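You operate a simulated robot arm through the tools that you are given. There is no shell and no other tool. Be economical: measure what you need, move in short steps, check, and stop when the job is done.

The job below is to be done with a simulated robot arm. You get a single attempt, and the scene is never put back.

JOB
Put the short spacer from the open top of the wiring trolley on top of the green pad. Put the yellow pivot post on the top of the green bench away on the top of the steel table. Take the stud block and put it on the shelf under the green bench. Fetch the black brush and stand it on the shelf under the green bench. Take the red level and put it on top of the yellow step plate. Put the black socket on the top of the crimping bench away on the top of the spares shelf. Take the lamp unit marked "tail" from the top of the testing bench and put it on the shelf under the testing bench. The order is free. Set down upright: yellow pivot post, black brush, red level, black socket, lamp unit.
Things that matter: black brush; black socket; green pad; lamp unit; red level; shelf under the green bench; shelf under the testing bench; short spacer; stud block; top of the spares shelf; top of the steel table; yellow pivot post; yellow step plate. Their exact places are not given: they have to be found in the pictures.

Only the result counts: the job must be done as asked and must still hold three seconds after the hand-in. Knocking over, shifting, dropping, spilling or breaking anything else fails it.

ROBOT AND FRAMES
A 7-joint arm with a two-finger parallel gripper on a trunk, on a base that drives. Base frame: it is fixed to the floor where the robot stands at the start and does not move with it; the origin is under the middle of the robot, x ahead of it, y to its left, z up; the surface under the hand at the start is at about z = 900. Readings come in mm, rad, newtons and seconds.
With the tool pointing down near the work surface it reaches from about 280 to 660 mm from the robot's upright axis, wherever it stands. Its first joint turns from -2.897 to 2.897 rad. Places, roughly: black brush (4x4x12 cm) [1000, 11500, 1000]; black socket [-1250, -2250, 1000]; green pad (5x4x4 cm) [600, 0, 900]; lamp unit [-1000, -4000, 1000]; red level (23x3x5 cm) [1200, 11700, 900]; shelf under the green bench [1100, 11500, 400]; shelf under the testing bench [-1300, -4700, 200]; short spacer (3x4x2 cm) [500, 100, 900]; stud block (9x4x3 cm) [900, 11300, 900]; top of the spares shelf [12300, -7500, 500]; top of the steel table [0, 5500, 800]; yellow pivot post (7x7x15 cm) [1400, 11100, 1000]; yellow step plate (42x20x7 cm) [1200, 12200, 900]. Payload 1.57 kg.
The TCP is the grasp point between the finger pads, 30 mm short of the fingertips. In the tool frame z runs along the fingers and y along their closing line. Largest opening 80 mm; finger width 17, thickness 12; the body of the gripper, 40 by 82 mm, starts 80 mm behind the TCP.
Orientation is told as [roll, pitch, yaw] about the base's x, y, z axes, in that order, counted from this pose: with the fingers straight down and closing along the base's y, the tool's x points along the base's -x, its y along +y and its z along -z.

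CONTROLS
- The arm moves only by the tool apply_moves. Its argument "commands" is a list that holds one entry, the list of rows, each a list of 7 numbers: the shift along the tool's x, y, z in units of 300 mm (1.0 is 300 mm), then the turn, a rotation vector about the tool's x, y, z in units of 120 degrees (1.0 is 120 degrees), then the gripper command, from -1 (shut) to 1 (fully open), values between in proportion. In form: [[[tx, ty, tz, ax, ay, az, grip], ...]]. A call has 1 to 8 rows; each row is the pose to reach, as a shift and turn from the pose commanded when the call began, along the tool's axes at that moment. A call with a number of a shift or a turn outside -1 to 1 is refused whole. Each row takes 0.2 s and may step no farther than 50 mm and 0.15 rad from the row before; otherwise, or with a gripper value out of range, the whole call is refused. A pose out of reach is approached as far as the arm can. The call stops where the force on the tool passes 40 N (or 10 N more than at its start, if that is more) or the arm is blocked; 0.2 s more then pass. The fingers move at their own pace (about 72 mm/s each) and stop on an object; they squeeze with about 32 N. The grip force told is the motor's: it shows also when the fingers shut on nothing. Time passes only in rows, and 0.2 s behind the last, so rows that repeat a pose let the fingers close. The reply holds the time, the measured pose of the TCP, the force on the tool along the base axes, the opening and the grip force, in the units named above and with some noise, with the torque about the TCP (base axes, N m) and any sound that the robot's microphone picked up.
- Cameras (640 x 400 px; columns grow to the right, rows downward): "scene" is now at [243.8, 22.4, 1389.2]; the picture's right is [0.31, -0.95, 0.00], its down [-0.72, -0.23, -0.66] and it looks along [0.62, 0.20, -0.75] (base axes); focal length 268 px, centre (320, 200). "wrist" rides on the gripper at [72, -7, -122] in the tool frame; the picture's right is [0.09, 1.00, 0.00], its down [-0.84, 0.08, -0.54] and it looks along [-0.54, 0.05, 0.84] (tool axes); focal length 238 px, centre (320, 200).
- snapshot(camera): a new picture of that camera. It takes no simulated time.
- raise_lower(by): slides the trunk up (or, below 0, down) by that many mm; the arm and the scene camera ride with it, the base frame stays. It gives what a move gives, with no picture.
- steer(legs): drives the robot by 1 to 6 legs, each [ahead, left, turn to the left] in mm, mm and rad, along the robot's own axes; the way and the turn of a leg run together, so that a leg with both is an arc; at most 1500 mm and 3.142 rad a leg. The arm and the cameras ride along, it lands a little off, and it stops where it bumps. It gives what a move gives.
- aim_head(pan, tilt): turns the head with the scene camera to pan (to the left, within 1.501 rad either way) and tilt (down, from -0.506 to 1.204), counted from straight ahead of the robot. It gives what a move gives.
- pixel_to_xyz(camera, pixels): there is no depth. For up to 12 entries [column, row, z] of the newest picture of that camera ("zoom" is the newest enlarged one), the place [x, y] in the base frame at which the ray of that pixel passes the height z, good to about 2 mm. It takes no simulated time.
- inspect(camera, box): a new picture of the part [left, top, right, bottom] of that camera's present view, enlarged. It takes no simulated time.
- hand_in(): hands the job in; it is judged then, once.

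Keep the steps short. Do not move on a guess: measure, check each grasp and each placing, and mend mistakes. In all there are 138 turns and 170 pictures (those below and enlarged ones count). Leave the gripper open and the arm clear of the work at the hand-in unless told otherwise, and finish with a single line.

The tools are called after ">>>" as name(argument=value, ...) on one line, values as JSON. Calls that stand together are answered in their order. apply_moves: Moves the arm, as the interface text tells. Its arguments: {"type":"object","properties":{"commands":{"type":"array"}},"required":["commands"]} The other tools are called the same way: raise_lower (by) slides the trunk up or down; steer (legs) drives the base; aim_head (pan, tilt) turns the head that bears the scene camera; snapshot (camera) takes a picture; pixel_to_xyz (camera, pixels) gives the place at which the rays of pixels pass given heights; inspect (camera, box) takes an enlarged picture of a part of a camera's view; hand_in () hands the job in.

At the start:

```text
clock: 0.0
tool_pos: [385.4, 190.4, 1142.9]
orientation: [-0.002, 0.0, 0.001]
contact_force: [-0.2, -0.1, -0.6]
torque: [-0.01, 0.0, 0.02]
width: 79.7
grasp_force: 0.1
trunk travel left (down, up): [-625.0, 365.0]
robot x, y, heading: [0.6, -0.2, 0.002]
head pan, tilt: [0.316, 0.853]
```

scene: 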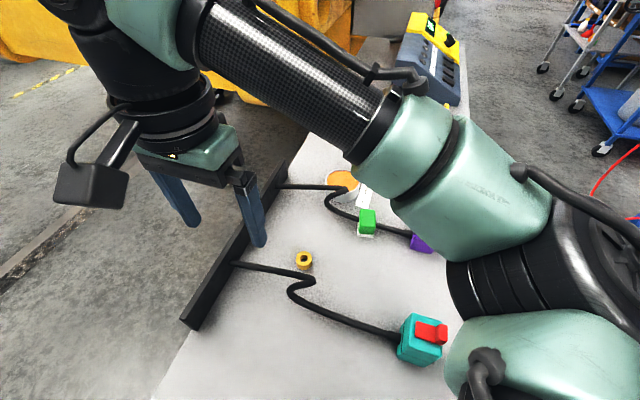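
wrist: 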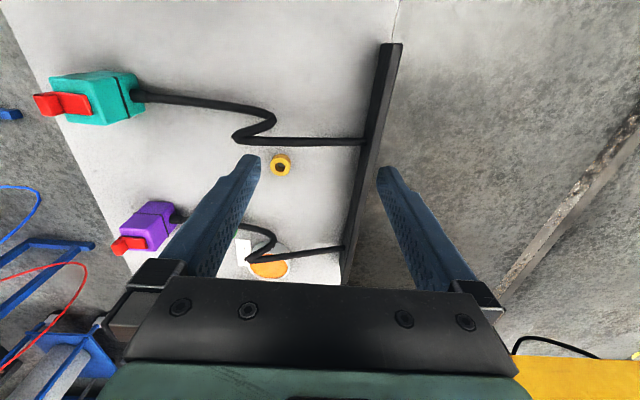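

I see a yellow ring (scene 303,260) and a green block (367,222). I'll enlarge both views to identify the spacer and the pad.

>>> inspect(camera="scene", box=[230, 150, 450, 290])

>>> pixel_to_xyz(camera="scene", pixels=[[303, 262, 900], [303, 257, 920], [367, 222, 900], [367, 215, 940], [342, 182, 900], [420, 345, 900]])

>>> pixel_to_xyz(camera="wrist", pixels=[[280, 166, 900], [280, 166, 920], [243, 250, 900], [243, 250, 940], [268, 265, 900]])

```text
2.86 times, centred on (340, 220) of scene
```

zoom: 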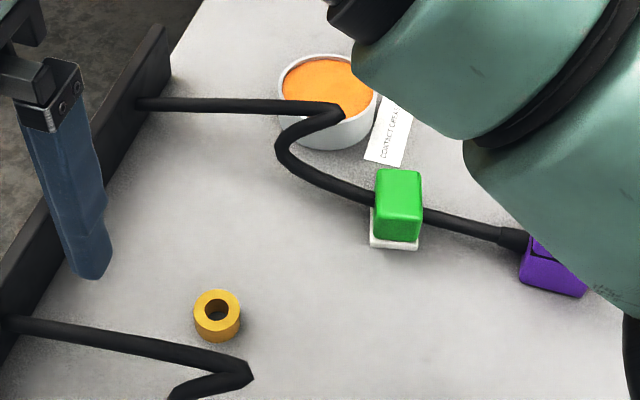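

```text
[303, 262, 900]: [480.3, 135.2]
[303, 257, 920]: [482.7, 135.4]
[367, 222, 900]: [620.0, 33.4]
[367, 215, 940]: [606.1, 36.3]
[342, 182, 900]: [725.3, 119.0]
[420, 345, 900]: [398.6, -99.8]
```

```text
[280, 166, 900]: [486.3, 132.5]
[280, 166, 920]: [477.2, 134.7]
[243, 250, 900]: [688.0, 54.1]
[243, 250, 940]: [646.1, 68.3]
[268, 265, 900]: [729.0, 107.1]
```

The yellow ring is the short spacer at about (480,134). The green pad is at about (610,36). I'll move above the spacer at TCP z≈1000 and look again with the wrist camera.

>>> apply_moves(commands=[[[-0.08, -0.047, 0.12, 0, 0, 0, 0.6], [-0.16, -0.093, 0.24, 0, 0, 0, 0.6], [-0.24, -0.14, 0.36, 0, 0, 0, 0.6], [-0.315, -0.186, 0.476, 0, 0, 0, 0.6], [-0.315, -0.186, 0.476, 0, 0, 0, 0.6]]])

>>> snapshot(camera="wrist")

>>> snapshot(camera="scene")

```text
clock: 1.2
tool_pos: [481.1, 133.5, 1001.1]
orientation: [0.001, -0.002, -0.001]
contact_force: [-0.1, 1.0, 0.8]
torque: [0.02, 0.0, 0.0]
width: 63.9
grasp_force: 0.1
trunk travel left (down, up): [-625.0, 365.0]
robot x, y, heading: [-1.1, 2.0, 0.003]
head pan, tilt: [0.316, 0.853]
```

```text
166 pictures are left
```

wrist: 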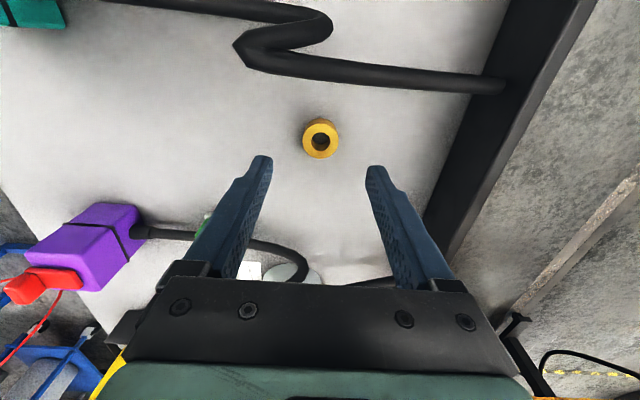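

```text
165 pictures are left
```

scene: 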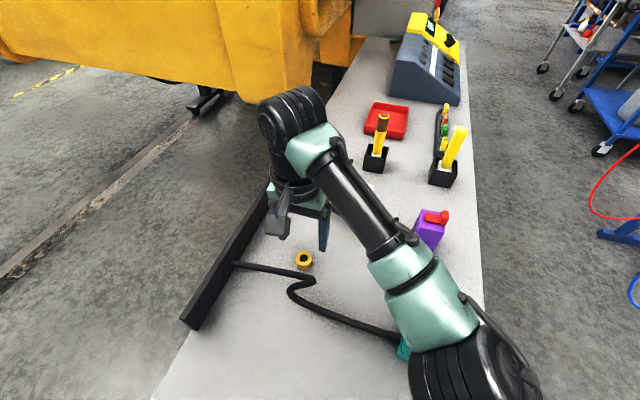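

>>> pixel_to_xyz(camera="wrist", pixels=[[322, 141, 920], [322, 136, 900], [322, 130, 900], [302, 141, 920], [341, 141, 920], [430, 190, 920]])

>>> inspect(camera="wrist", box=[240, 90, 400, 190])

```text
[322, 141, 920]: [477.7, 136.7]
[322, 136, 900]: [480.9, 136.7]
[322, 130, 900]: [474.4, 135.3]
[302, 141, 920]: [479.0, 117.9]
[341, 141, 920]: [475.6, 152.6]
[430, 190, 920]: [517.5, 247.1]
```

```text
4.00 times, centred on (320, 140) of wrist
```

zoom: 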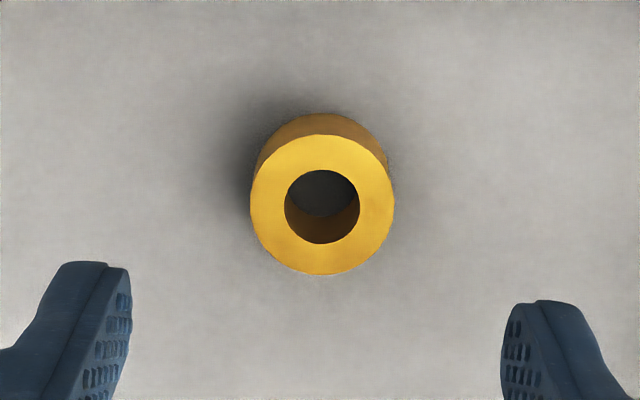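

The spacer centre is (478.5,135.5), and its upper face is clear to grip. I'll go down to z≈934 and close.

>>> apply_moves(commands=[[[0.005, 0.004, 0.1, 0, 0, 0, 0.6], [0.006, 0.004, 0.18, 0, 0, 0, 0.6], [0.006, 0.004, 0.222, 0, 0, 0, 0.6], [0.006, 0.004, 0.222, 0, 0, 0, -1], [0.006, 0.004, 0.222, 0, 0, 0, -1], [0.006, 0.004, 0.222, 0, 0, 0, -1]]])

>>> snapshot(camera="wrist")

```text
clock: 2.6
tool_pos: [477.0, 136.5, 933.9]
orientation: [-0.001, -0.002, 0.0]
contact_force: [0.2, 0.4, 0.0]
torque: [0.01, -0.03, 0.02]
width: 28.8
grasp_force: 32.8
trunk travel left (down, up): [-625.0, 365.0]
robot x, y, heading: [2.1, -2.5, -0.0]
head pan, tilt: [0.316, 0.853]
```

```text
163 pictures are left
```

wrist: 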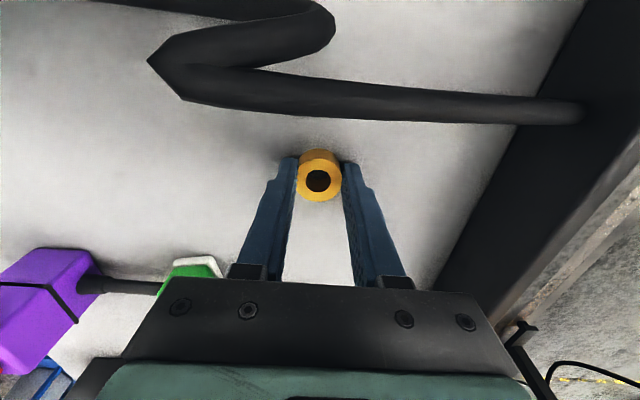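

The spacer is gripped at 28.8 mm. I'll lift it and move to just short of the green pad at about (580,36,1035), then look.

>>> apply_moves(commands=[[[0, 0, -0.12, 0, 0, 0, -1], [0, 0, -0.25, 0, 0, 0, -1], [0, 0, -0.34, 0, 0, 0, -1], [-0.1, -0.1, -0.34, 0, 0, 0, -1], [-0.2, -0.2, -0.34, 0, 0, 0, -1], [-0.3, -0.3, -0.34, 0, 0, 0, -1], [-0.34, -0.332, -0.34, 0, 0, 0, -1]]])

>>> snapshot(camera="wrist")

>>> snapshot(camera="scene")

```text
clock: 4.2
tool_pos: [579.7, 34.2, 1035.4]
orientation: [-0.002, 0.0, 0.001]
contact_force: [0.3, -0.2, -1.0]
torque: [-0.03, 0.02, 0.02]
width: 28.5
grasp_force: 32.0
trunk travel left (down, up): [-625.0, 365.0]
robot x, y, heading: [-1.4, 0.3, 0.003]
head pan, tilt: [0.316, 0.853]
```

```text
162 pictures are left
```

wrist: 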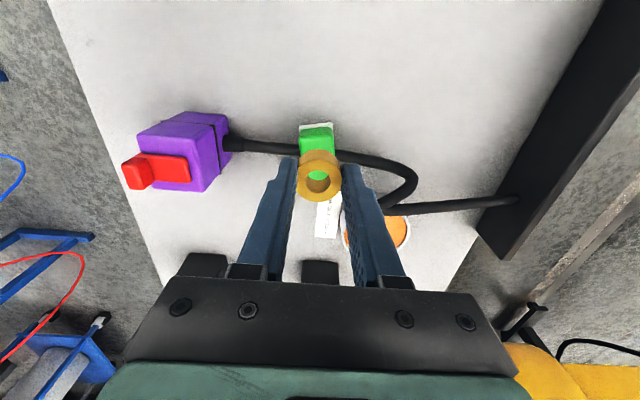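

```text
161 pictures are left
```

scene: 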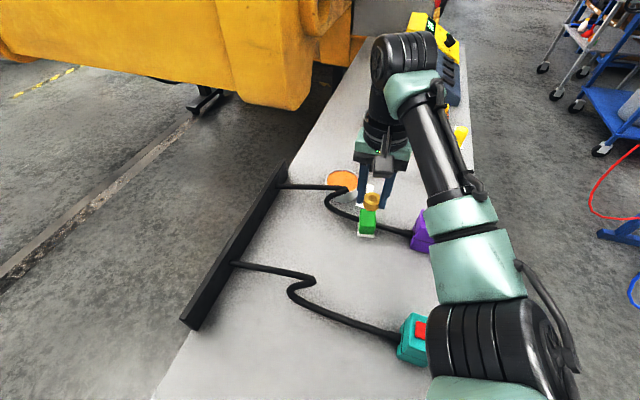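

I need the pad's outline, so I'll enlarge both views.

>>> inspect(camera="wrist", box=[240, 100, 400, 200])

>>> inspect(camera="scene", box=[320, 175, 416, 235])

```text
4.00 times, centred on (320, 150) of wrist
```

zoom: 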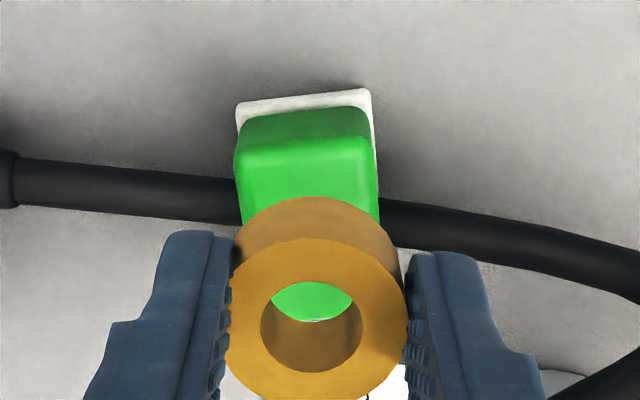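

```text
6.67 times, centred on (368, 205) of scene
```

zoom: 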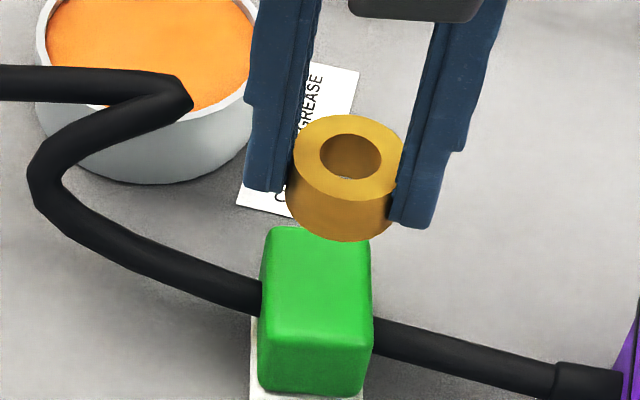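

>>> pixel_to_xyz(camera="wrist", pixels=[[317.5, 157, 940], [317.5, 157, 930], [317.5, 157, 950], [317.5, 135, 940], [317.5, 179, 940]])

>>> pixel_to_xyz(camera="scene", pixels=[[367, 217.5, 940], [367, 217.5, 930], [367, 217.5, 950], [367, 209, 940], [367, 226, 940]])

```text
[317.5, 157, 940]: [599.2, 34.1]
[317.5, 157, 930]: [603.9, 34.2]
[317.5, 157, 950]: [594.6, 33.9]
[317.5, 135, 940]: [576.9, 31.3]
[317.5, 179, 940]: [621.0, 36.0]
```

```text
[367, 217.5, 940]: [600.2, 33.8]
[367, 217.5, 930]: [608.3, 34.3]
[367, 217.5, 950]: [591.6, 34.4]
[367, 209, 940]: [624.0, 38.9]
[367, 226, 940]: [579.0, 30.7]
```

The pad top is centred at about (599.5,34) with z≈941, and the cameras agree. I'll move over it and lower to TCP≈978, then ease down.

>>> apply_moves(commands=[[[-0.065, -0.004, 0, 0, 0, 0, -1], [-0.065, -0.004, 0.1, 0, 0, 0, -1], [-0.065, -0.004, 0.16, 0, 0, 0, -1], [-0.065, -0.004, 0.19, 0, 0, 0, -1], [-0.065, -0.004, 0.196, 0, 0, 0, -1]]])

>>> inspect(camera="scene", box=[320, 185, 416, 245])

```text
clock: 5.4
tool_pos: [599.8, 33.5, 977.6]
orientation: [-0.003, 0.0, -0.001]
contact_force: [0.2, -0.6, -1.4]
torque: [-0.03, -0.02, -0.01]
width: 28.5
grasp_force: 32.1
trunk travel left (down, up): [-625.0, 365.0]
robot x, y, heading: [-5.9, -0.6, -0.004]
head pan, tilt: [0.316, 0.853]
```

```text
6.67 times, centred on (368, 215) of scene
```

zoom: 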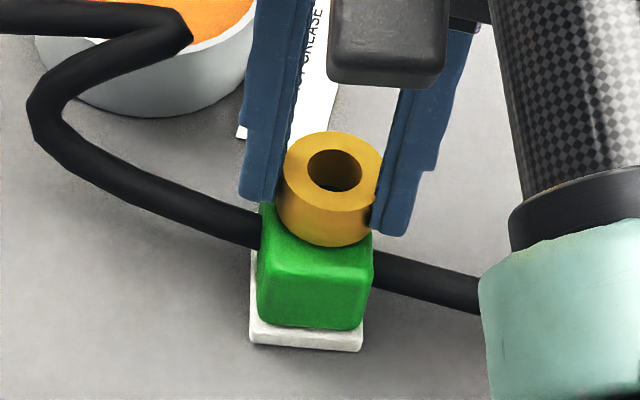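

The spacer hovers just above the pad. I'll ease it down by 2–4 mm.

>>> apply_moves(commands=[[[0, 0, 0.005, 0, 0, 0, -1], [0, 0, 0.009, 0, 0, 0, -1]]])

```text
clock: 6.0
tool_pos: [600.0, 35.6, 975.1]
orientation: [-0.001, 0.001, 0.003]
contact_force: [-0.4, 0.0, -0.9]
torque: [0.0, 0.01, 0.04]
width: 28.3
grasp_force: 31.6
trunk travel left (down, up): [-625.0, 365.0]
robot x, y, heading: [0.6, -0.4, 0.0]
head pan, tilt: [0.316, 0.853]
```

>>> apply_moves(commands=[[[0, 0, 0.005, 0, 0, 0, -1], [0, 0, 0.008, 0, 0, 0, -1]]])

>>> inspect(camera="scene", box=[320, 185, 416, 245])

```text
clock: 6.6
tool_pos: [599.2, 34.4, 974.0]
orientation: [-0.001, -0.001, 0.001]
contact_force: [0.7, -0.2, 7.5]
torque: [0.0, 0.05, 0.0]
width: 28.7
grasp_force: 32.1
trunk travel left (down, up): [-625.0, 365.0]
robot x, y, heading: [0.8, -1.9, -0.003]
head pan, tilt: [0.316, 0.853]
```

```text
6.67 times, centred on (368, 215) of scene
```

zoom: 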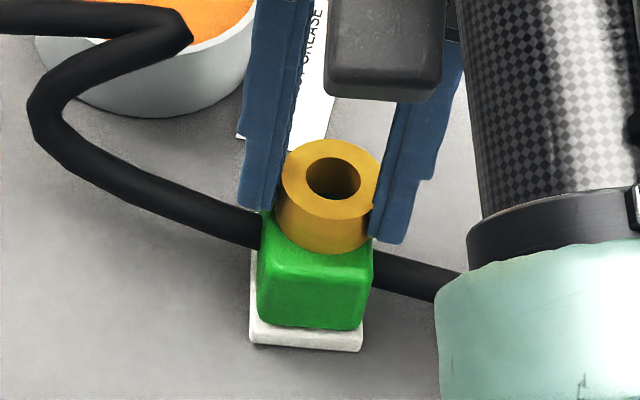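

Contact reads 7.5 N up, so the spacer is resting on the pad. I'll open and lift.

>>> apply_moves(commands=[[[0, 0, -0.002, 0, 0, 0, 0.2], [0, 0, -0.002, 0, 0, 0, 0.4], [0, 0, -0.1, 0, 0, 0, 0.5], [0, 0, -0.25, 0, 0, 0, 0.5], [0, 0, -0.4, 0, 0, 0, 0.5], [0, 0, -0.55, 0, 0, 0, 0.5], [0, 0, -0.7, 0, 0, 0, 0.5]]])

>>> snapshot(camera="scene")

>>> inspect(camera="wrist", box=[240, 120, 400, 220])

```text
clock: 8.2
tool_pos: [597.7, 35.2, 1181.0]
orientation: [-0.001, 0.001, 0.0]
contact_force: [-0.3, 0.0, 0.8]
torque: [0.02, -0.01, -0.02]
width: 60.0
grasp_force: 0.1
trunk travel left (down, up): [-625.0, 365.0]
robot x, y, heading: [0.7, 0.5, 0.004]
head pan, tilt: [0.316, 0.853]
```

```text
156 pictures are left
```

scene: 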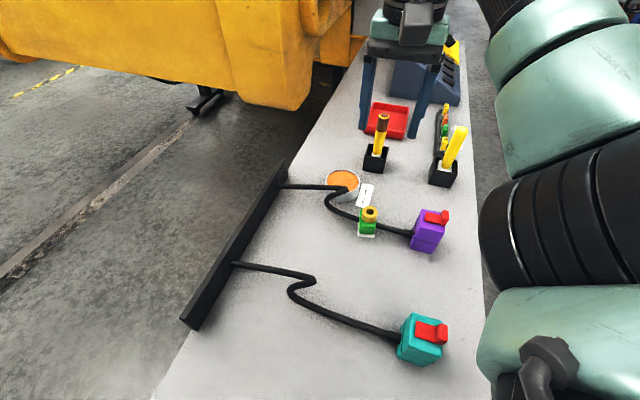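

```text
4.00 times, centred on (320, 170) of wrist
```

zoom: 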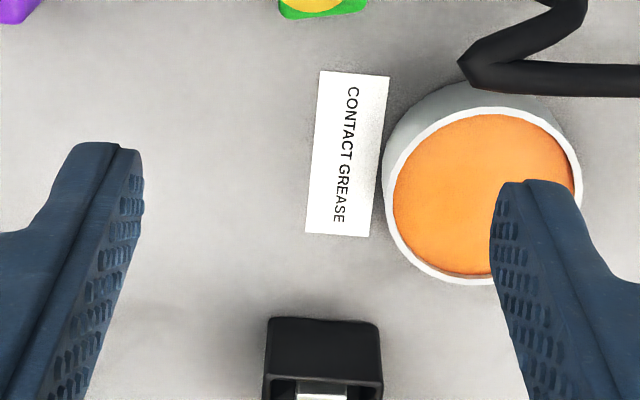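

The spacer sits on the pad. Now I'll retract the arm and look around before driving.

>>> apply_moves(commands=[[[0.15, 0, -0.03, 0, 0, 0, 0.5], [0.3, 0, -0.06, 0, 0, 0, 0.5], [0.45, 0, -0.1, 0, 0, 0, 0.5], [0.6, 0, -0.1, 0, 0, 0, 0.5], [0.73, -0.05, -0.1, 0, 0, 0, 0.5], [0.8, -0.18, -0.1, 0, 0, 0, 0.5], [0.8, -0.32, -0.1, 0, 0, 0, 0.5]]])

>>> aim_head(pan=1.4, tilt=0.25)

>>> snapshot(camera="scene")

>>> aim_head(pan=-1.4, tilt=0.25)

>>> snapshot(camera="scene")

>>> aim_head(pan=0.0, tilt=0.25)

>>> snapshot(camera="scene")

```text
clock: 9.8
tool_pos: [356.8, -60.1, 1213.1]
orientation: [0.0, 0.0, 0.001]
contact_force: [0.7, 0.2, 0.0]
torque: [0.03, -0.01, 0.02]
width: 60.1
grasp_force: 0.0
trunk travel left (down, up): [-625.0, 365.0]
robot x, y, heading: [-1.8, 1.7, -0.001]
head pan, tilt: [0.316, 0.853]
```

```text
clock: 11.1
tool_pos: [358.9, -60.1, 1211.6]
orientation: [-0.002, -0.002, -0.001]
contact_force: [0.3, 0.4, -0.4]
torque: [-0.02, -0.02, 0.01]
width: 60.0
grasp_force: 0.0
trunk travel left (down, up): [-625.0, 365.0]
robot x, y, heading: [-0.1, 3.6, -0.001]
head pan, tilt: [1.4, 0.25]
```

```text
154 pictures are left
```

scene: 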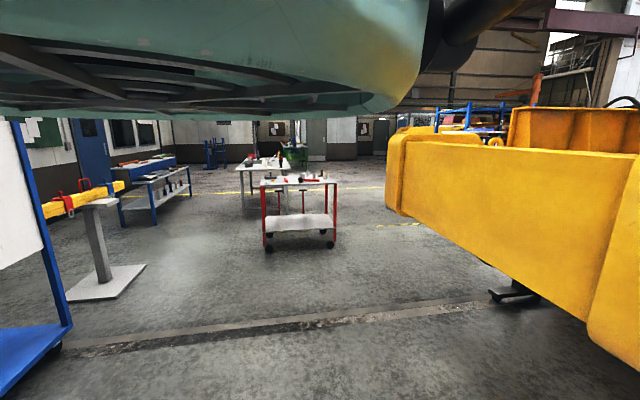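

```text
clock: 13.6
tool_pos: [359.2, -59.9, 1212.1]
orientation: [-0.003, -0.002, 0.001]
contact_force: [-0.7, 0.0, 0.2]
torque: [0.0, -0.02, 0.03]
width: 60.2
grasp_force: 0.0
trunk travel left (down, up): [-625.0, 365.0]
robot x, y, heading: [-1.0, -1.0, -0.002]
head pan, tilt: [-1.4, 0.25]
```

```text
153 pictures are left
```

scene: 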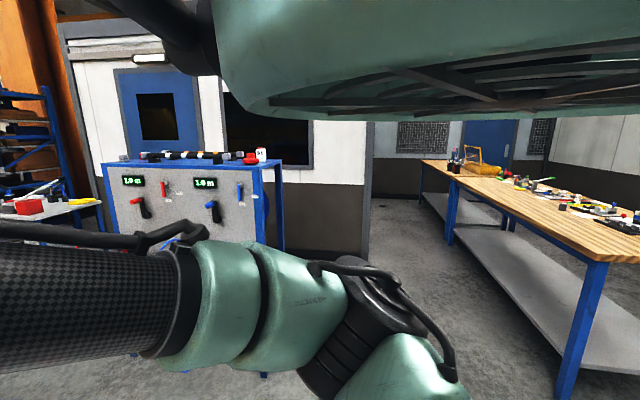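

```text
clock: 15.1
tool_pos: [358.2, -59.5, 1211.8]
orientation: [-0.002, 0.002, 0.0]
contact_force: [-0.5, -1.4, -0.4]
torque: [-0.01, 0.0, 0.01]
width: 59.8
grasp_force: 0.1
trunk travel left (down, up): [-625.0, 365.0]
robot x, y, heading: [-0.9, -2.6, 0.002]
head pan, tilt: [0.0, 0.25]
```

```text
152 pictures are left
```

scene: 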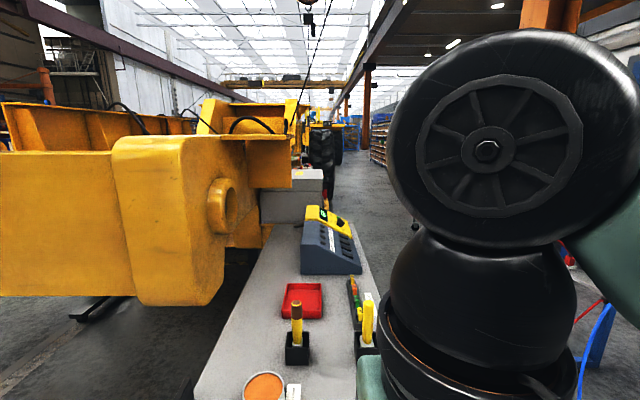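

I'll check the floor close beside the robot on both sides before turning.

>>> aim_head(pan=1.5, tilt=0.9)

>>> snapshot(camera="scene")

>>> aim_head(pan=-1.5, tilt=0.7)

>>> snapshot(camera="scene")

```text
clock: 16.7
tool_pos: [357.7, -60.1, 1212.9]
orientation: [-0.001, 0.0, -0.001]
contact_force: [0.1, 0.5, -1.1]
torque: [0.02, 0.02, 0.01]
width: 60.0
grasp_force: 0.0
trunk travel left (down, up): [-625.0, 365.0]
robot x, y, heading: [1.1, 1.4, 0.0]
head pan, tilt: [1.499, 0.901]
```

```text
151 pictures are left
```

scene: 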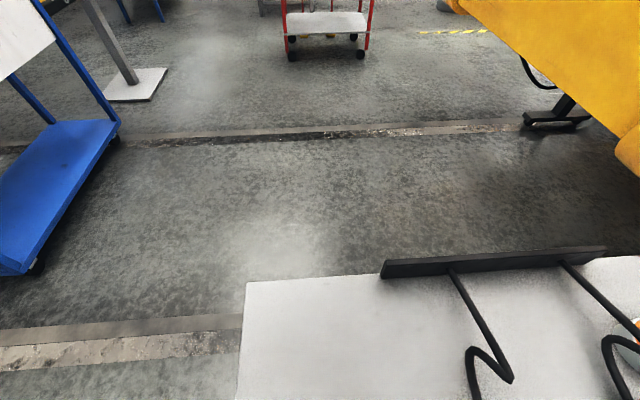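

```text
clock: 19.3
tool_pos: [359.6, -59.0, 1213.2]
orientation: [-0.001, -0.002, 0.0]
contact_force: [-0.3, 0.2, -0.2]
torque: [0.0, -0.03, 0.02]
width: 60.0
grasp_force: 0.2
trunk travel left (down, up): [-625.0, 365.0]
robot x, y, heading: [-2.1, -4.3, 0.001]
head pan, tilt: [-1.499, 0.7]
```

```text
150 pictures are left
```

scene: 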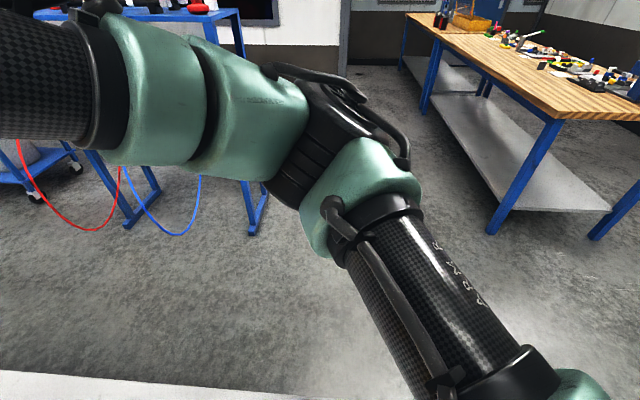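

>>> pixel_to_xyz(camera="scene", pixels=[[492, 232, 0], [423, 117, 0], [595, 238, 0], [565, 118, 900], [470, 33, 900], [407, 13, 900], [250, 235, 0], [100, 390, 900], [250, 15, 1000], [130, 228, 0]])

```text
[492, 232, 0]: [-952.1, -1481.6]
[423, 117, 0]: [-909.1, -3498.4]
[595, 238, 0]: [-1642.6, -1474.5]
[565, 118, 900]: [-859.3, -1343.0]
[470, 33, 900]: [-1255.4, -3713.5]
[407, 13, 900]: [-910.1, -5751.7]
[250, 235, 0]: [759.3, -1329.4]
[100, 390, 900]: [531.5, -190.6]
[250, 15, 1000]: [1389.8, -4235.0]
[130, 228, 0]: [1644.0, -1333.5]
```

The crimping bench front is at about x=-890, y -1400 to -3500, with the testing bench beyond it. I'll strafe right 1000 mm clear of the trolley, then turn to face the benches.

>>> steer(legs=[[0, -1100, 0], [0, 0, -3.14], [0, 1100, 0]])

>>> aim_head(pan=0.0, tilt=0.55)

>>> snapshot(camera="scene")

```text
clock: 37.6
tool_pos: [-379.7, -2137.7, 1211.2]
orientation: [-0.002, -0.001, 3.12]
contact_force: [-0.2, 0.2, 0.1]
torque: [-0.02, 0.04, 0.0]
width: 60.1
grasp_force: 0.0
trunk travel left (down, up): [-625.0, 365.0]
robot x, y, heading: [-20.8, -2204.6, 3.117]
head pan, tilt: [-1.499, 0.7]
```

```text
clock: 39.2
tool_pos: [-380.1, -2137.8, 1213.4]
orientation: [-0.001, 0.0, 3.119]
contact_force: [-0.5, 0.2, -0.4]
torque: [0.01, -0.02, -0.03]
width: 60.2
grasp_force: 0.1
trunk travel left (down, up): [-625.0, 365.0]
robot x, y, heading: [-24.5, -2202.8, 3.122]
head pan, tilt: [0.0, 0.55]
```

```text
149 pictures are left
```

scene: 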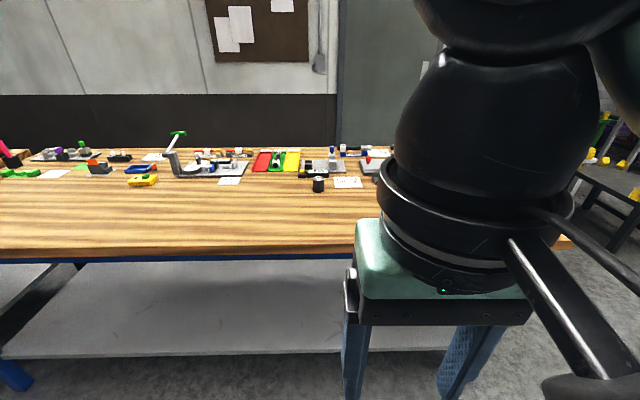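

>>> inspect(camera="scene", box=[230, 130, 400, 236])

>>> inspect(camera="scene", box=[0, 120, 250, 276])

```text
3.76 times, centred on (315, 183) of scene
```

zoom: 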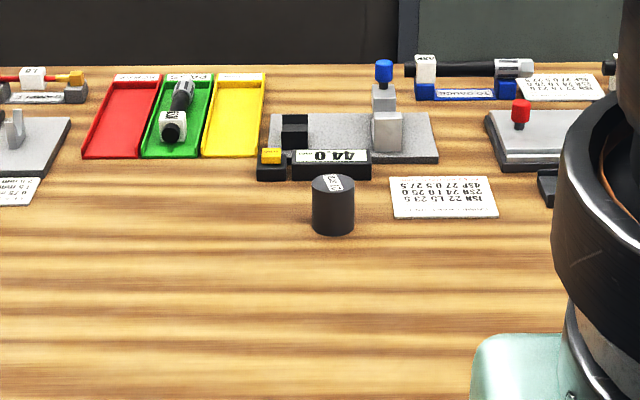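

```text
2.56 times, centred on (125, 198) of scene
```

zoom: 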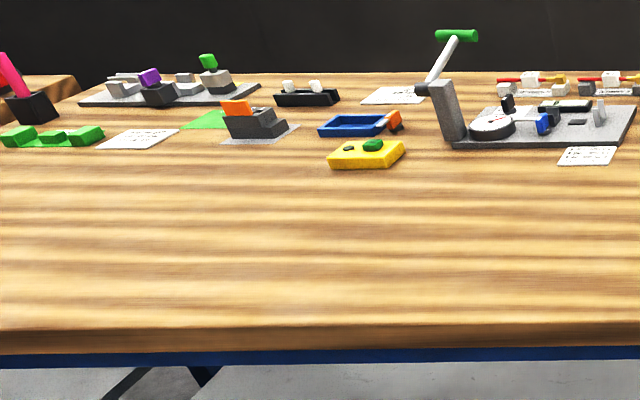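

The black cylinder at (318,184) is the socket. I'll measure it and the bench edge.

>>> pixel_to_xyz(camera="scene", pixels=[[318.5, 193, 900], [318.5, 193, 950], [318.5, 193, 1000], [318.5, 178, 1000], [318.5, 178, 940], [200, 250, 900], [200, 250, 950], [200, 352, 300], [10, 385, 0], [318, 248, 950]])

```text
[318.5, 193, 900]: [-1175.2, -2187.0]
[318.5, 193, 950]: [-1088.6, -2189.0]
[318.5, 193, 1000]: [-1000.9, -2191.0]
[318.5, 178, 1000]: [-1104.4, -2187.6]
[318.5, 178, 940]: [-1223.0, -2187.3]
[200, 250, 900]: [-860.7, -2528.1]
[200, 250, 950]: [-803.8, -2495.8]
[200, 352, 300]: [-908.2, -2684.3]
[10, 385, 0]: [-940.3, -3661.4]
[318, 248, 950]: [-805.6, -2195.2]
```

The bench top is about z=900 with its edge at x≈-860, and the socket is near (-1180,-2187). I'll drive ahead 540 mm.

>>> steer(legs=[[540, 0, 0.02]])

>>> aim_head(pan=0.0, tilt=0.8)

>>> snapshot(camera="scene")

>>> snapshot(camera="wrist")

```text
clock: 42.3
tool_pos: [-927.7, -2133.0, 1212.5]
orientation: [-0.001, -0.001, 3.134]
contact_force: [0.0, -0.9, -0.3]
torque: [0.01, -0.02, 0.0]
width: 60.0
grasp_force: 0.0
trunk travel left (down, up): [-625.0, 365.0]
robot x, y, heading: [-567.4, -2197.6, 3.129]
head pan, tilt: [0.0, 0.55]
```

```text
clock: 43.1
tool_pos: [-926.3, -2133.6, 1212.4]
orientation: [0.0, 0.0, 3.136]
contact_force: [-0.6, -0.1, 0.3]
torque: [-0.02, 0.02, 0.02]
width: 60.2
grasp_force: 0.0
trunk travel left (down, up): [-625.0, 365.0]
robot x, y, heading: [-571.1, -2195.0, 3.134]
head pan, tilt: [0.0, 0.799]
```

```text
146 pictures are left
```

scene: 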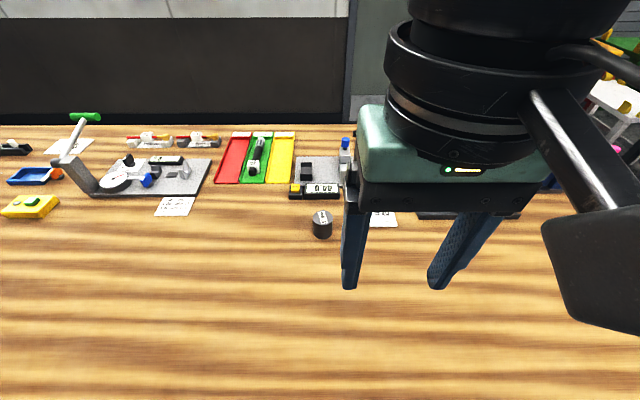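

```text
145 pictures are left
```

wrist: 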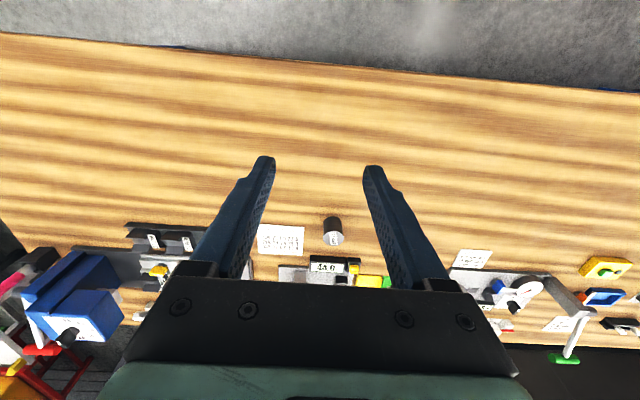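

>>> pixel_to_xyz(camera="scene", pixels=[[321.5, 231, 900], [321.5, 216, 940], [321.5, 231, 920], [345, 139, 980]])

>>> pixel_to_xyz(camera="wrist", pixels=[[333, 224, 900], [333, 238, 940], [333, 238, 930], [333, 222, 920]])

>>> inspect(camera="wrist", box=[280, 190, 380, 252])

>>> inspect(camera="scene", box=[280, 190, 376, 250])

```text
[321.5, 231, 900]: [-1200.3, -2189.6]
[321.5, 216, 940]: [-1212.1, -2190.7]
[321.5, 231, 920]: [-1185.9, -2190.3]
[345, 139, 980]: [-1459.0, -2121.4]
```

```text
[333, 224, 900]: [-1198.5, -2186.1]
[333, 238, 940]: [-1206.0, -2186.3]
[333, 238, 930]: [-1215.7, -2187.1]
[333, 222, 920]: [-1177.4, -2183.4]
```

```text
6.40 times, centred on (330, 221) of wrist
```

zoom: 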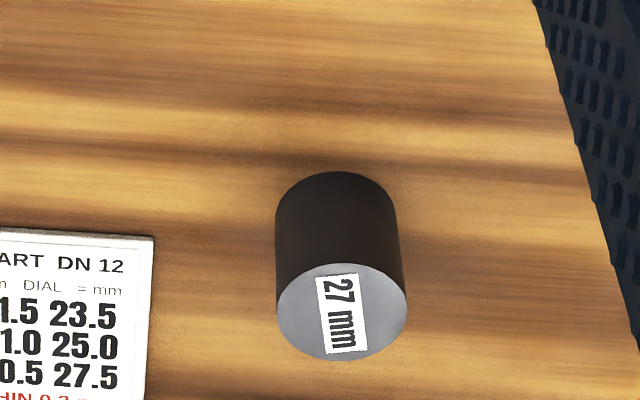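

```text
6.67 times, centred on (328, 220) of scene
```

zoom: 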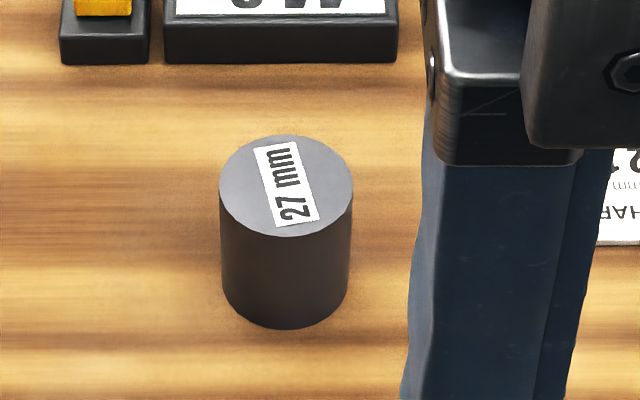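

The socket is centred at (-1206,-2188), spans z 900–940, and has a diameter of about 40 mm. I'll move above it.

>>> apply_moves(commands=[[[-0.116, 0.0235, 0.08, 0, 0, 0, 0.6], [-0.232, 0.047, 0.165, 0, 0, 0, 0.6], [-0.348, 0.07, 0.25, 0, 0, 0, 0.6], [-0.464, 0.094, 0.335, 0, 0, 0, 0.6], [-0.58, 0.118, 0.42, 0, 0, 0, 0.6], [-0.697, 0.141, 0.505, 0, 0, 0, 0.6], [-0.813, 0.165, 0.59, 0, 0, 0, 0.6], [-0.929, 0.188, 0.674, 0, 0, 0, 0.6]]])

>>> inspect(camera="wrist", box=[220, 90, 420, 215])

```text
clock: 44.9
tool_pos: [-1204.9, -2189.6, 1007.7]
orientation: [-0.004, 0.001, 3.137]
contact_force: [-0.4, -0.1, 0.1]
torque: [-0.01, 0.0, -0.01]
width: 63.9
grasp_force: 0.0
trunk travel left (down, up): [-625.0, 365.0]
robot x, y, heading: [-570.2, -2195.2, 3.132]
head pan, tilt: [0.0, 0.799]
```

```text
3.20 times, centred on (320, 152) of wrist
```

zoom: 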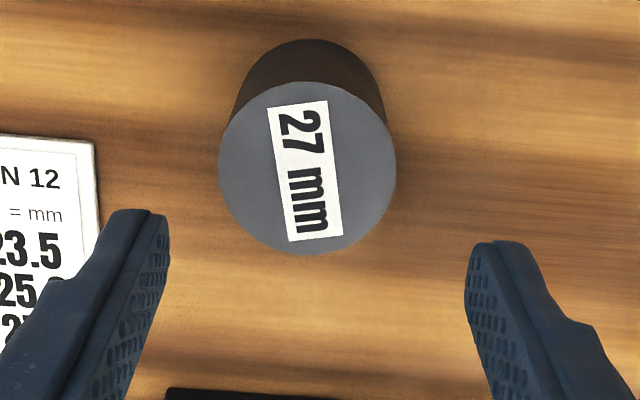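

>>> pixel_to_xyz(camera="zoom", pixels=[[307, 168, 940], [218, 168, 940], [396, 168, 940]])

```text
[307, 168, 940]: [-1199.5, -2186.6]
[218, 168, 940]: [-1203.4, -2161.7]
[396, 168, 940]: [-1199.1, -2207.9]
```

>>> apply_moves(commands=[[[0.011, -0.008, 0.1, 0, 0, 0, 0.6], [0.011, -0.008, 0.2, 0, 0, 0, 0.6], [0.011, -0.008, 0.235, 0, 0, 0, 0.6], [0.011, -0.008, 0.235, 0, 0, 0, -1], [0.011, -0.008, 0.235, 0, 0, 0, -1], [0.011, -0.008, 0.235, 0, 0, 0, -1]]])

>>> snapshot(camera="wrist")

```text
clock: 46.3
tool_pos: [-1202.2, -2186.2, 938.1]
orientation: [-0.001, 0.0, 3.135]
contact_force: [-0.3, 0.4, -0.1]
torque: [-0.02, 0.02, 0.01]
width: 45.9
grasp_force: 32.3
trunk travel left (down, up): [-625.0, 365.0]
robot x, y, heading: [-571.7, -2198.3, 3.13]
head pan, tilt: [0.0, 0.799]
```

```text
141 pictures are left
```

wrist: 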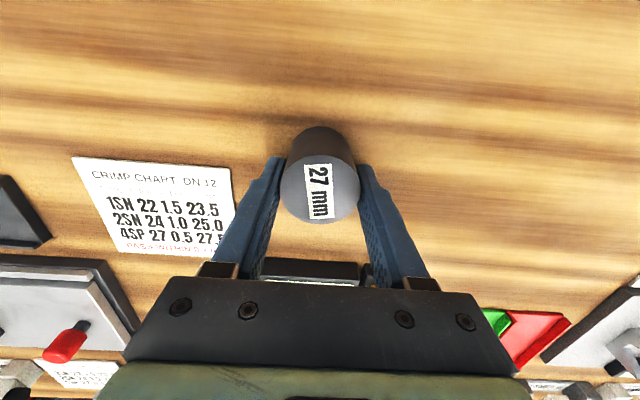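

Gripped at 46 mm. I'll lift and retract to the carrying pose.

>>> apply_moves(commands=[[[0, 0, -0.15, 0, 0, 0, -1], [0, 0, -0.3, 0, 0, 0, -1], [0, 0, -0.45, 0, 0, 0, -1], [0.1, 0, -0.55, 0, 0, 0, -1], [0.25, 0, -0.6, 0, 0, 0, -1], [0.4, 0, -0.65, 0, 0, 0, -1], [0.55, 0, -0.7, 0, 0, 0, -1], [0.7, 0, -0.75, 0, 0, 0, -1]]])

>>> apply_moves(commands=[[[0.1, -0.1, 0, 0, 0, 0, -1], [0.2, -0.2, 0, 0, 0, 0, -1], [0.2, -0.35, 0, 0, 0, 0, -1], [0.2, -0.5, 0, 0, 0, 0, -1], [0.2, -0.65, 0, 0, 0, 0, -1], [0.2, -0.7, 0, 0, 0, 0, -1]]])

>>> snapshot(camera="wrist")

```text
clock: 48.1
tool_pos: [-990.1, -2185.9, 1162.8]
orientation: [-0.002, 0.001, 3.133]
contact_force: [0.5, 0.4, -2.3]
torque: [0.04, 0.01, -0.02]
width: 45.0
grasp_force: 31.8
trunk travel left (down, up): [-625.0, 365.0]
robot x, y, heading: [-568.6, -2196.3, 3.135]
head pan, tilt: [0.0, 0.799]
```

```text
clock: 49.5
tool_pos: [-931.7, -1977.9, 1164.4]
orientation: [0.0, 0.0, 3.134]
contact_force: [-1.1, -0.7, -2.3]
torque: [-0.01, 0.03, 0.0]
width: 44.8
grasp_force: 31.9
trunk travel left (down, up): [-625.0, 365.0]
robot x, y, heading: [-571.8, -2198.9, 3.134]
head pan, tilt: [0.0, 0.799]
```

```text
140 pictures are left
```

wrist: 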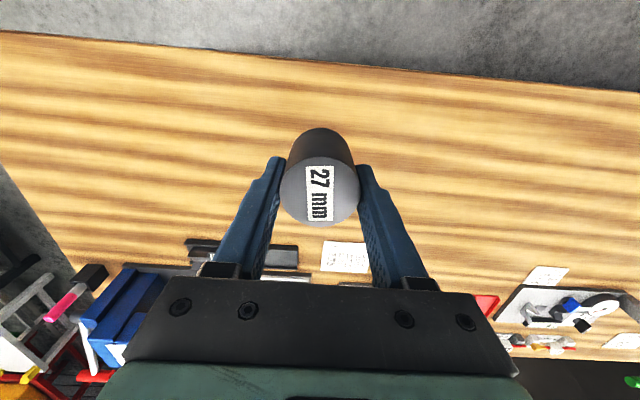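

Secure. I'll back out, move to about (-50,-900), turn to face +x, and look down the aisle.

>>> steer(legs=[[-500, 0, 0], [0, -1300, 0], [0, 0, 3.14]])

>>> aim_head(pan=0.1, tilt=0.2)

>>> snapshot(camera="scene")

>>> aim_head(pan=-0.6, tilt=0.2)

>>> snapshot(camera="scene")

```text
clock: 66.1
tool_pos: [324.9, -1080.7, 1164.5]
orientation: [0.0, -0.002, 0.073]
contact_force: [0.2, 0.3, -2.5]
torque: [-0.02, 0.01, 0.0]
width: 44.1
grasp_force: 32.3
trunk travel left (down, up): [-625.0, 365.0]
robot x, y, heading: [-52.1, -888.3, 0.072]
head pan, tilt: [0.0, 0.799]
```

```text
clock: 67.1
tool_pos: [326.8, -1079.6, 1164.6]
orientation: [-0.001, -0.001, 0.072]
contact_force: [0.6, -0.8, -1.7]
torque: [-0.01, -0.05, -0.01]
width: 44.0
grasp_force: 32.3
trunk travel left (down, up): [-625.0, 365.0]
robot x, y, heading: [-49.9, -894.4, 0.074]
head pan, tilt: [0.099, 0.201]
```

```text
139 pictures are left
```

scene: 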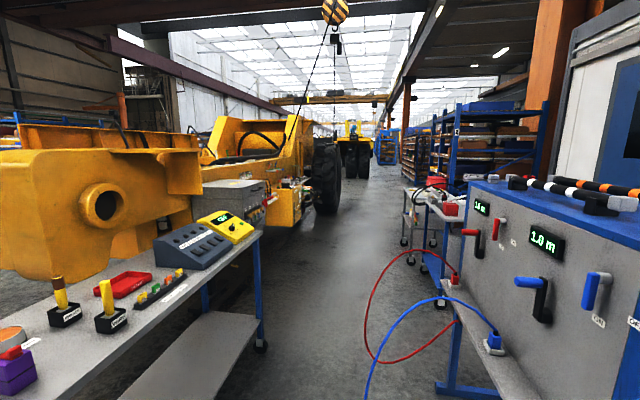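

```text
clock: 68.2
tool_pos: [326.6, -1079.6, 1165.1]
orientation: [0.0, 0.0, 0.072]
contact_force: [-0.2, -0.5, -1.5]
torque: [0.0, -0.02, -0.02]
width: 43.9
grasp_force: 32.6
trunk travel left (down, up): [-625.0, 365.0]
robot x, y, heading: [-56.7, -893.5, 0.072]
head pan, tilt: [-0.6, 0.201]
```

```text
138 pictures are left
```

scene: 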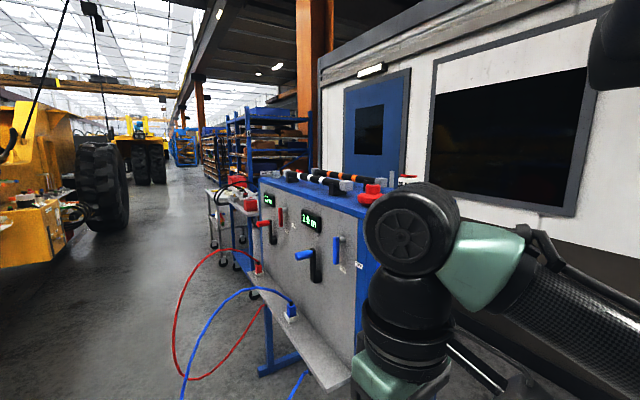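

The grip width is drifting slightly, so I'll check the held socket and measure the aisle.

>>> snapshot(camera="wrist")

>>> pixel_to_xyz(camera="scene", pixels=[[180, 375, 0], [185, 380, 0], [172, 330, 300], [262, 375, 0], [222, 268, 0], [237, 266, 0], [90, 230, 0], [128, 225, 0], [12, 265, 0], [195, 165, 0], [236, 200, 0], [160, 185, 0]])

```text
137 pictures are left
```

wrist: 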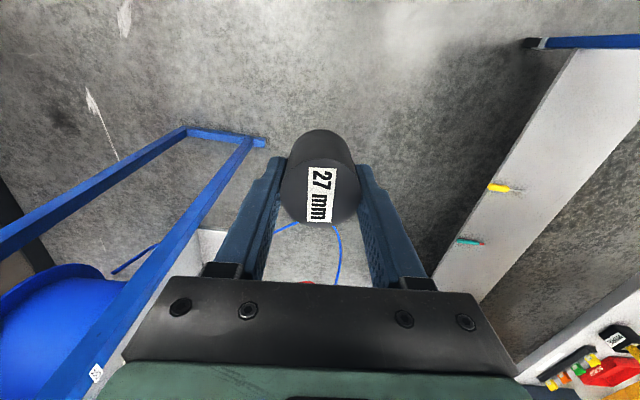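

```text
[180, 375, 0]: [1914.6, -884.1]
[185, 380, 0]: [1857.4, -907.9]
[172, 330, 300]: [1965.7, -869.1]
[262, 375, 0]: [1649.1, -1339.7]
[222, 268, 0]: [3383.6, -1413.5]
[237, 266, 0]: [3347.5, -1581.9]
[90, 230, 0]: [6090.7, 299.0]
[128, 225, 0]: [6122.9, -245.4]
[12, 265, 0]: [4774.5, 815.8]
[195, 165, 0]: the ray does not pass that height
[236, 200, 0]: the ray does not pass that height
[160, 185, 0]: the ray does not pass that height
```

>>> inspect(camera="wrist", box=[240, 100, 400, 250])

>>> apply_moves(commands=[[[0, 0, 0, 0, 0, 0, -1], [0, 0, 0, 0, 0, 0, -1], [0, 0, 0, 0, 0, 0, -1], [0, 0, 0, 0, 0, 0, -1], [0, 0, 0, 0, 0, 0, -1], [0, 0, 0, 0, 0, 0, -1], [0, 0, 0, 0, 0, 0, -1], [0, 0, 0, 0, 0, 0, -1]]])

>>> inspect(camera="wrist", box=[240, 100, 400, 250])

```text
2.67 times, centred on (320, 175) of wrist
```

zoom: 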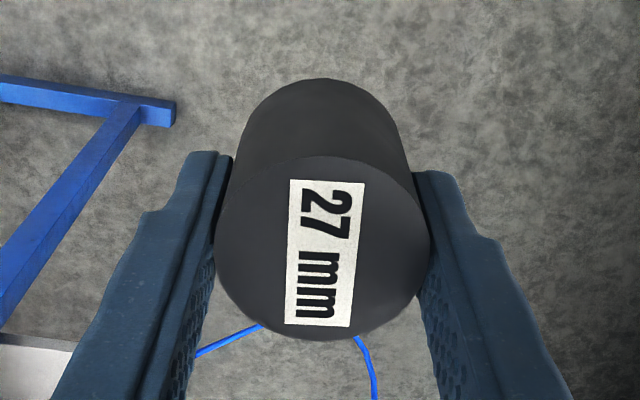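

```text
clock: 70.0
tool_pos: [326.6, -1080.7, 1165.0]
orientation: [0.0, 0.001, 0.074]
contact_force: [-0.1, 0.8, -2.5]
torque: [-0.02, -0.01, -0.01]
width: 43.8
grasp_force: 32.1
trunk travel left (down, up): [-625.0, 365.0]
robot x, y, heading: [-51.8, -890.3, 0.075]
head pan, tilt: [-0.6, 0.201]
```

```text
2.67 times, centred on (320, 175) of wrist
```

zoom: 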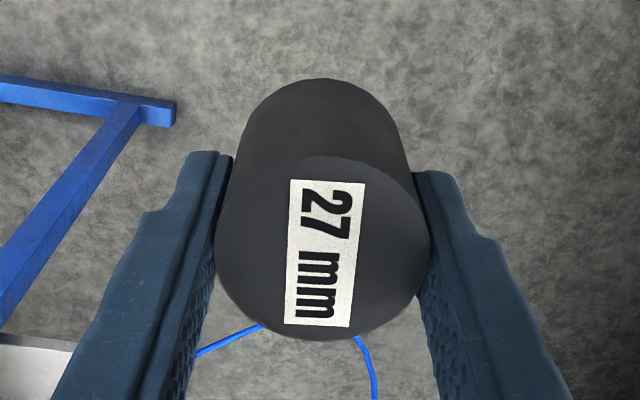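

The hold is stable. Now I'll look left at the trolley's near corner and right edge to judge the gap.

>>> aim_head(pan=0.9, tilt=0.75)

>>> snapshot(camera="scene")

>>> aim_head(pan=0.0, tilt=0.6)

>>> snapshot(camera="scene")

```text
clock: 71.6
tool_pos: [326.3, -1080.4, 1165.2]
orientation: [-0.001, 0.001, 0.075]
contact_force: [0.5, 0.0, -2.5]
torque: [0.03, -0.03, -0.01]
width: 44.2
grasp_force: 31.3
trunk travel left (down, up): [-625.0, 365.0]
robot x, y, heading: [-52.8, -890.6, 0.075]
head pan, tilt: [0.901, 0.75]
```

```text
134 pictures are left
```

scene: 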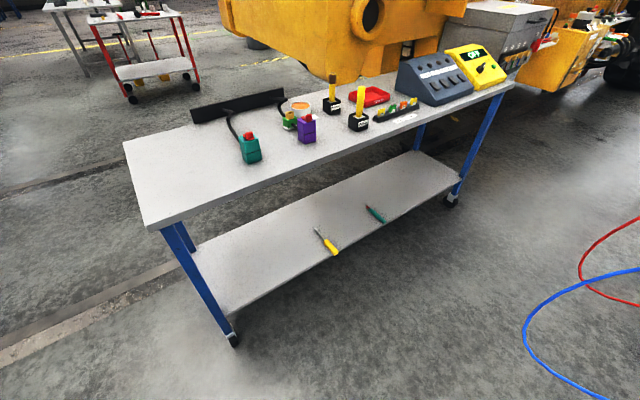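

```text
clock: 72.8
tool_pos: [326.3, -1079.0, 1164.5]
orientation: [0.0, 0.0, 0.072]
contact_force: [-0.3, 0.3, -2.2]
torque: [0.01, -0.03, -0.01]
width: 44.0
grasp_force: 32.2
trunk travel left (down, up): [-625.0, 365.0]
robot x, y, heading: [-53.5, -891.0, 0.076]
head pan, tilt: [0.0, 0.6]
```

```text
133 pictures are left
```

scene: 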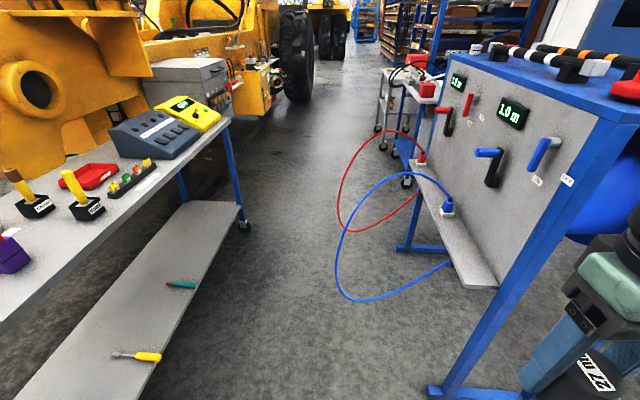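

>>> pixel_to_xyz(camera="scene", pixels=[[336, 270, 100], [336, 270, 300], [336, 270, 500], [365, 300, 0], [365, 300, 300], [339, 200, 300], [339, 200, 500], [244, 228, 0], [228, 125, 900], [432, 390, 0], [430, 250, 0], [405, 185, 0]])

```text
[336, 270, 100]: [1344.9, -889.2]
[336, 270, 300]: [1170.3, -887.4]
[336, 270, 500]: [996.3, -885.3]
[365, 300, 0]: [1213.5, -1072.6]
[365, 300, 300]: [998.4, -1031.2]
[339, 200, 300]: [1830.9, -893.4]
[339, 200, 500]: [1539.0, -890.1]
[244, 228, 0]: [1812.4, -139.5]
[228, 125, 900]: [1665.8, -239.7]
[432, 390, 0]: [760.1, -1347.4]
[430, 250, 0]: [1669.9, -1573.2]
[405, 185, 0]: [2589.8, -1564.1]
```

The gap runs from y≈-240 (trolley) to -890 (hoses). I'll look down at my own base to learn its width.

>>> aim_head(pan=0.5, tilt=1.2)

>>> snapshot(camera="scene")

>>> pixel_to_xyz(camera="scene", pixels=[[320, 350, 200], [320, 390, 200], [100, 350, 200], [540, 390, 200]])

```text
clock: 73.8
tool_pos: [327.2, -1079.3, 1165.8]
orientation: [-0.002, 0.0, 0.075]
contact_force: [0.0, -0.2, -1.3]
torque: [0.01, 0.0, -0.02]
width: 43.5
grasp_force: 31.8
trunk travel left (down, up): [-625.0, 365.0]
robot x, y, heading: [-51.0, -894.8, 0.075]
head pan, tilt: [0.499, 1.201]
```

```text
132 pictures are left
```

scene: 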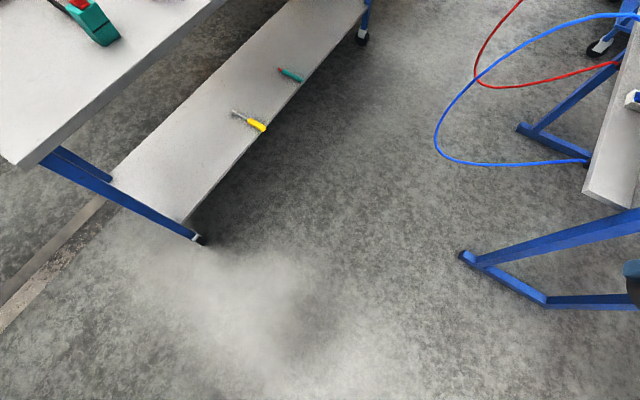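

```text
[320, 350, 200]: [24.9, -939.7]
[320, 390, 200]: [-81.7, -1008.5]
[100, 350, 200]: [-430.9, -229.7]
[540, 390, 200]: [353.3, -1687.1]
```

>>> pixel_to_xyz(camera="scene", pixels=[[18, 165, 900], [200, 240, 0], [435, 128, 100], [435, 128, 400], [462, 258, 0], [183, 222, 300]])

```text
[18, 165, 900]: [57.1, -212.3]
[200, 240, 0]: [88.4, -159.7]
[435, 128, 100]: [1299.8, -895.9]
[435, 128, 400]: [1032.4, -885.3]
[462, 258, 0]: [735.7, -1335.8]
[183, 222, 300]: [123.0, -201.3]
```

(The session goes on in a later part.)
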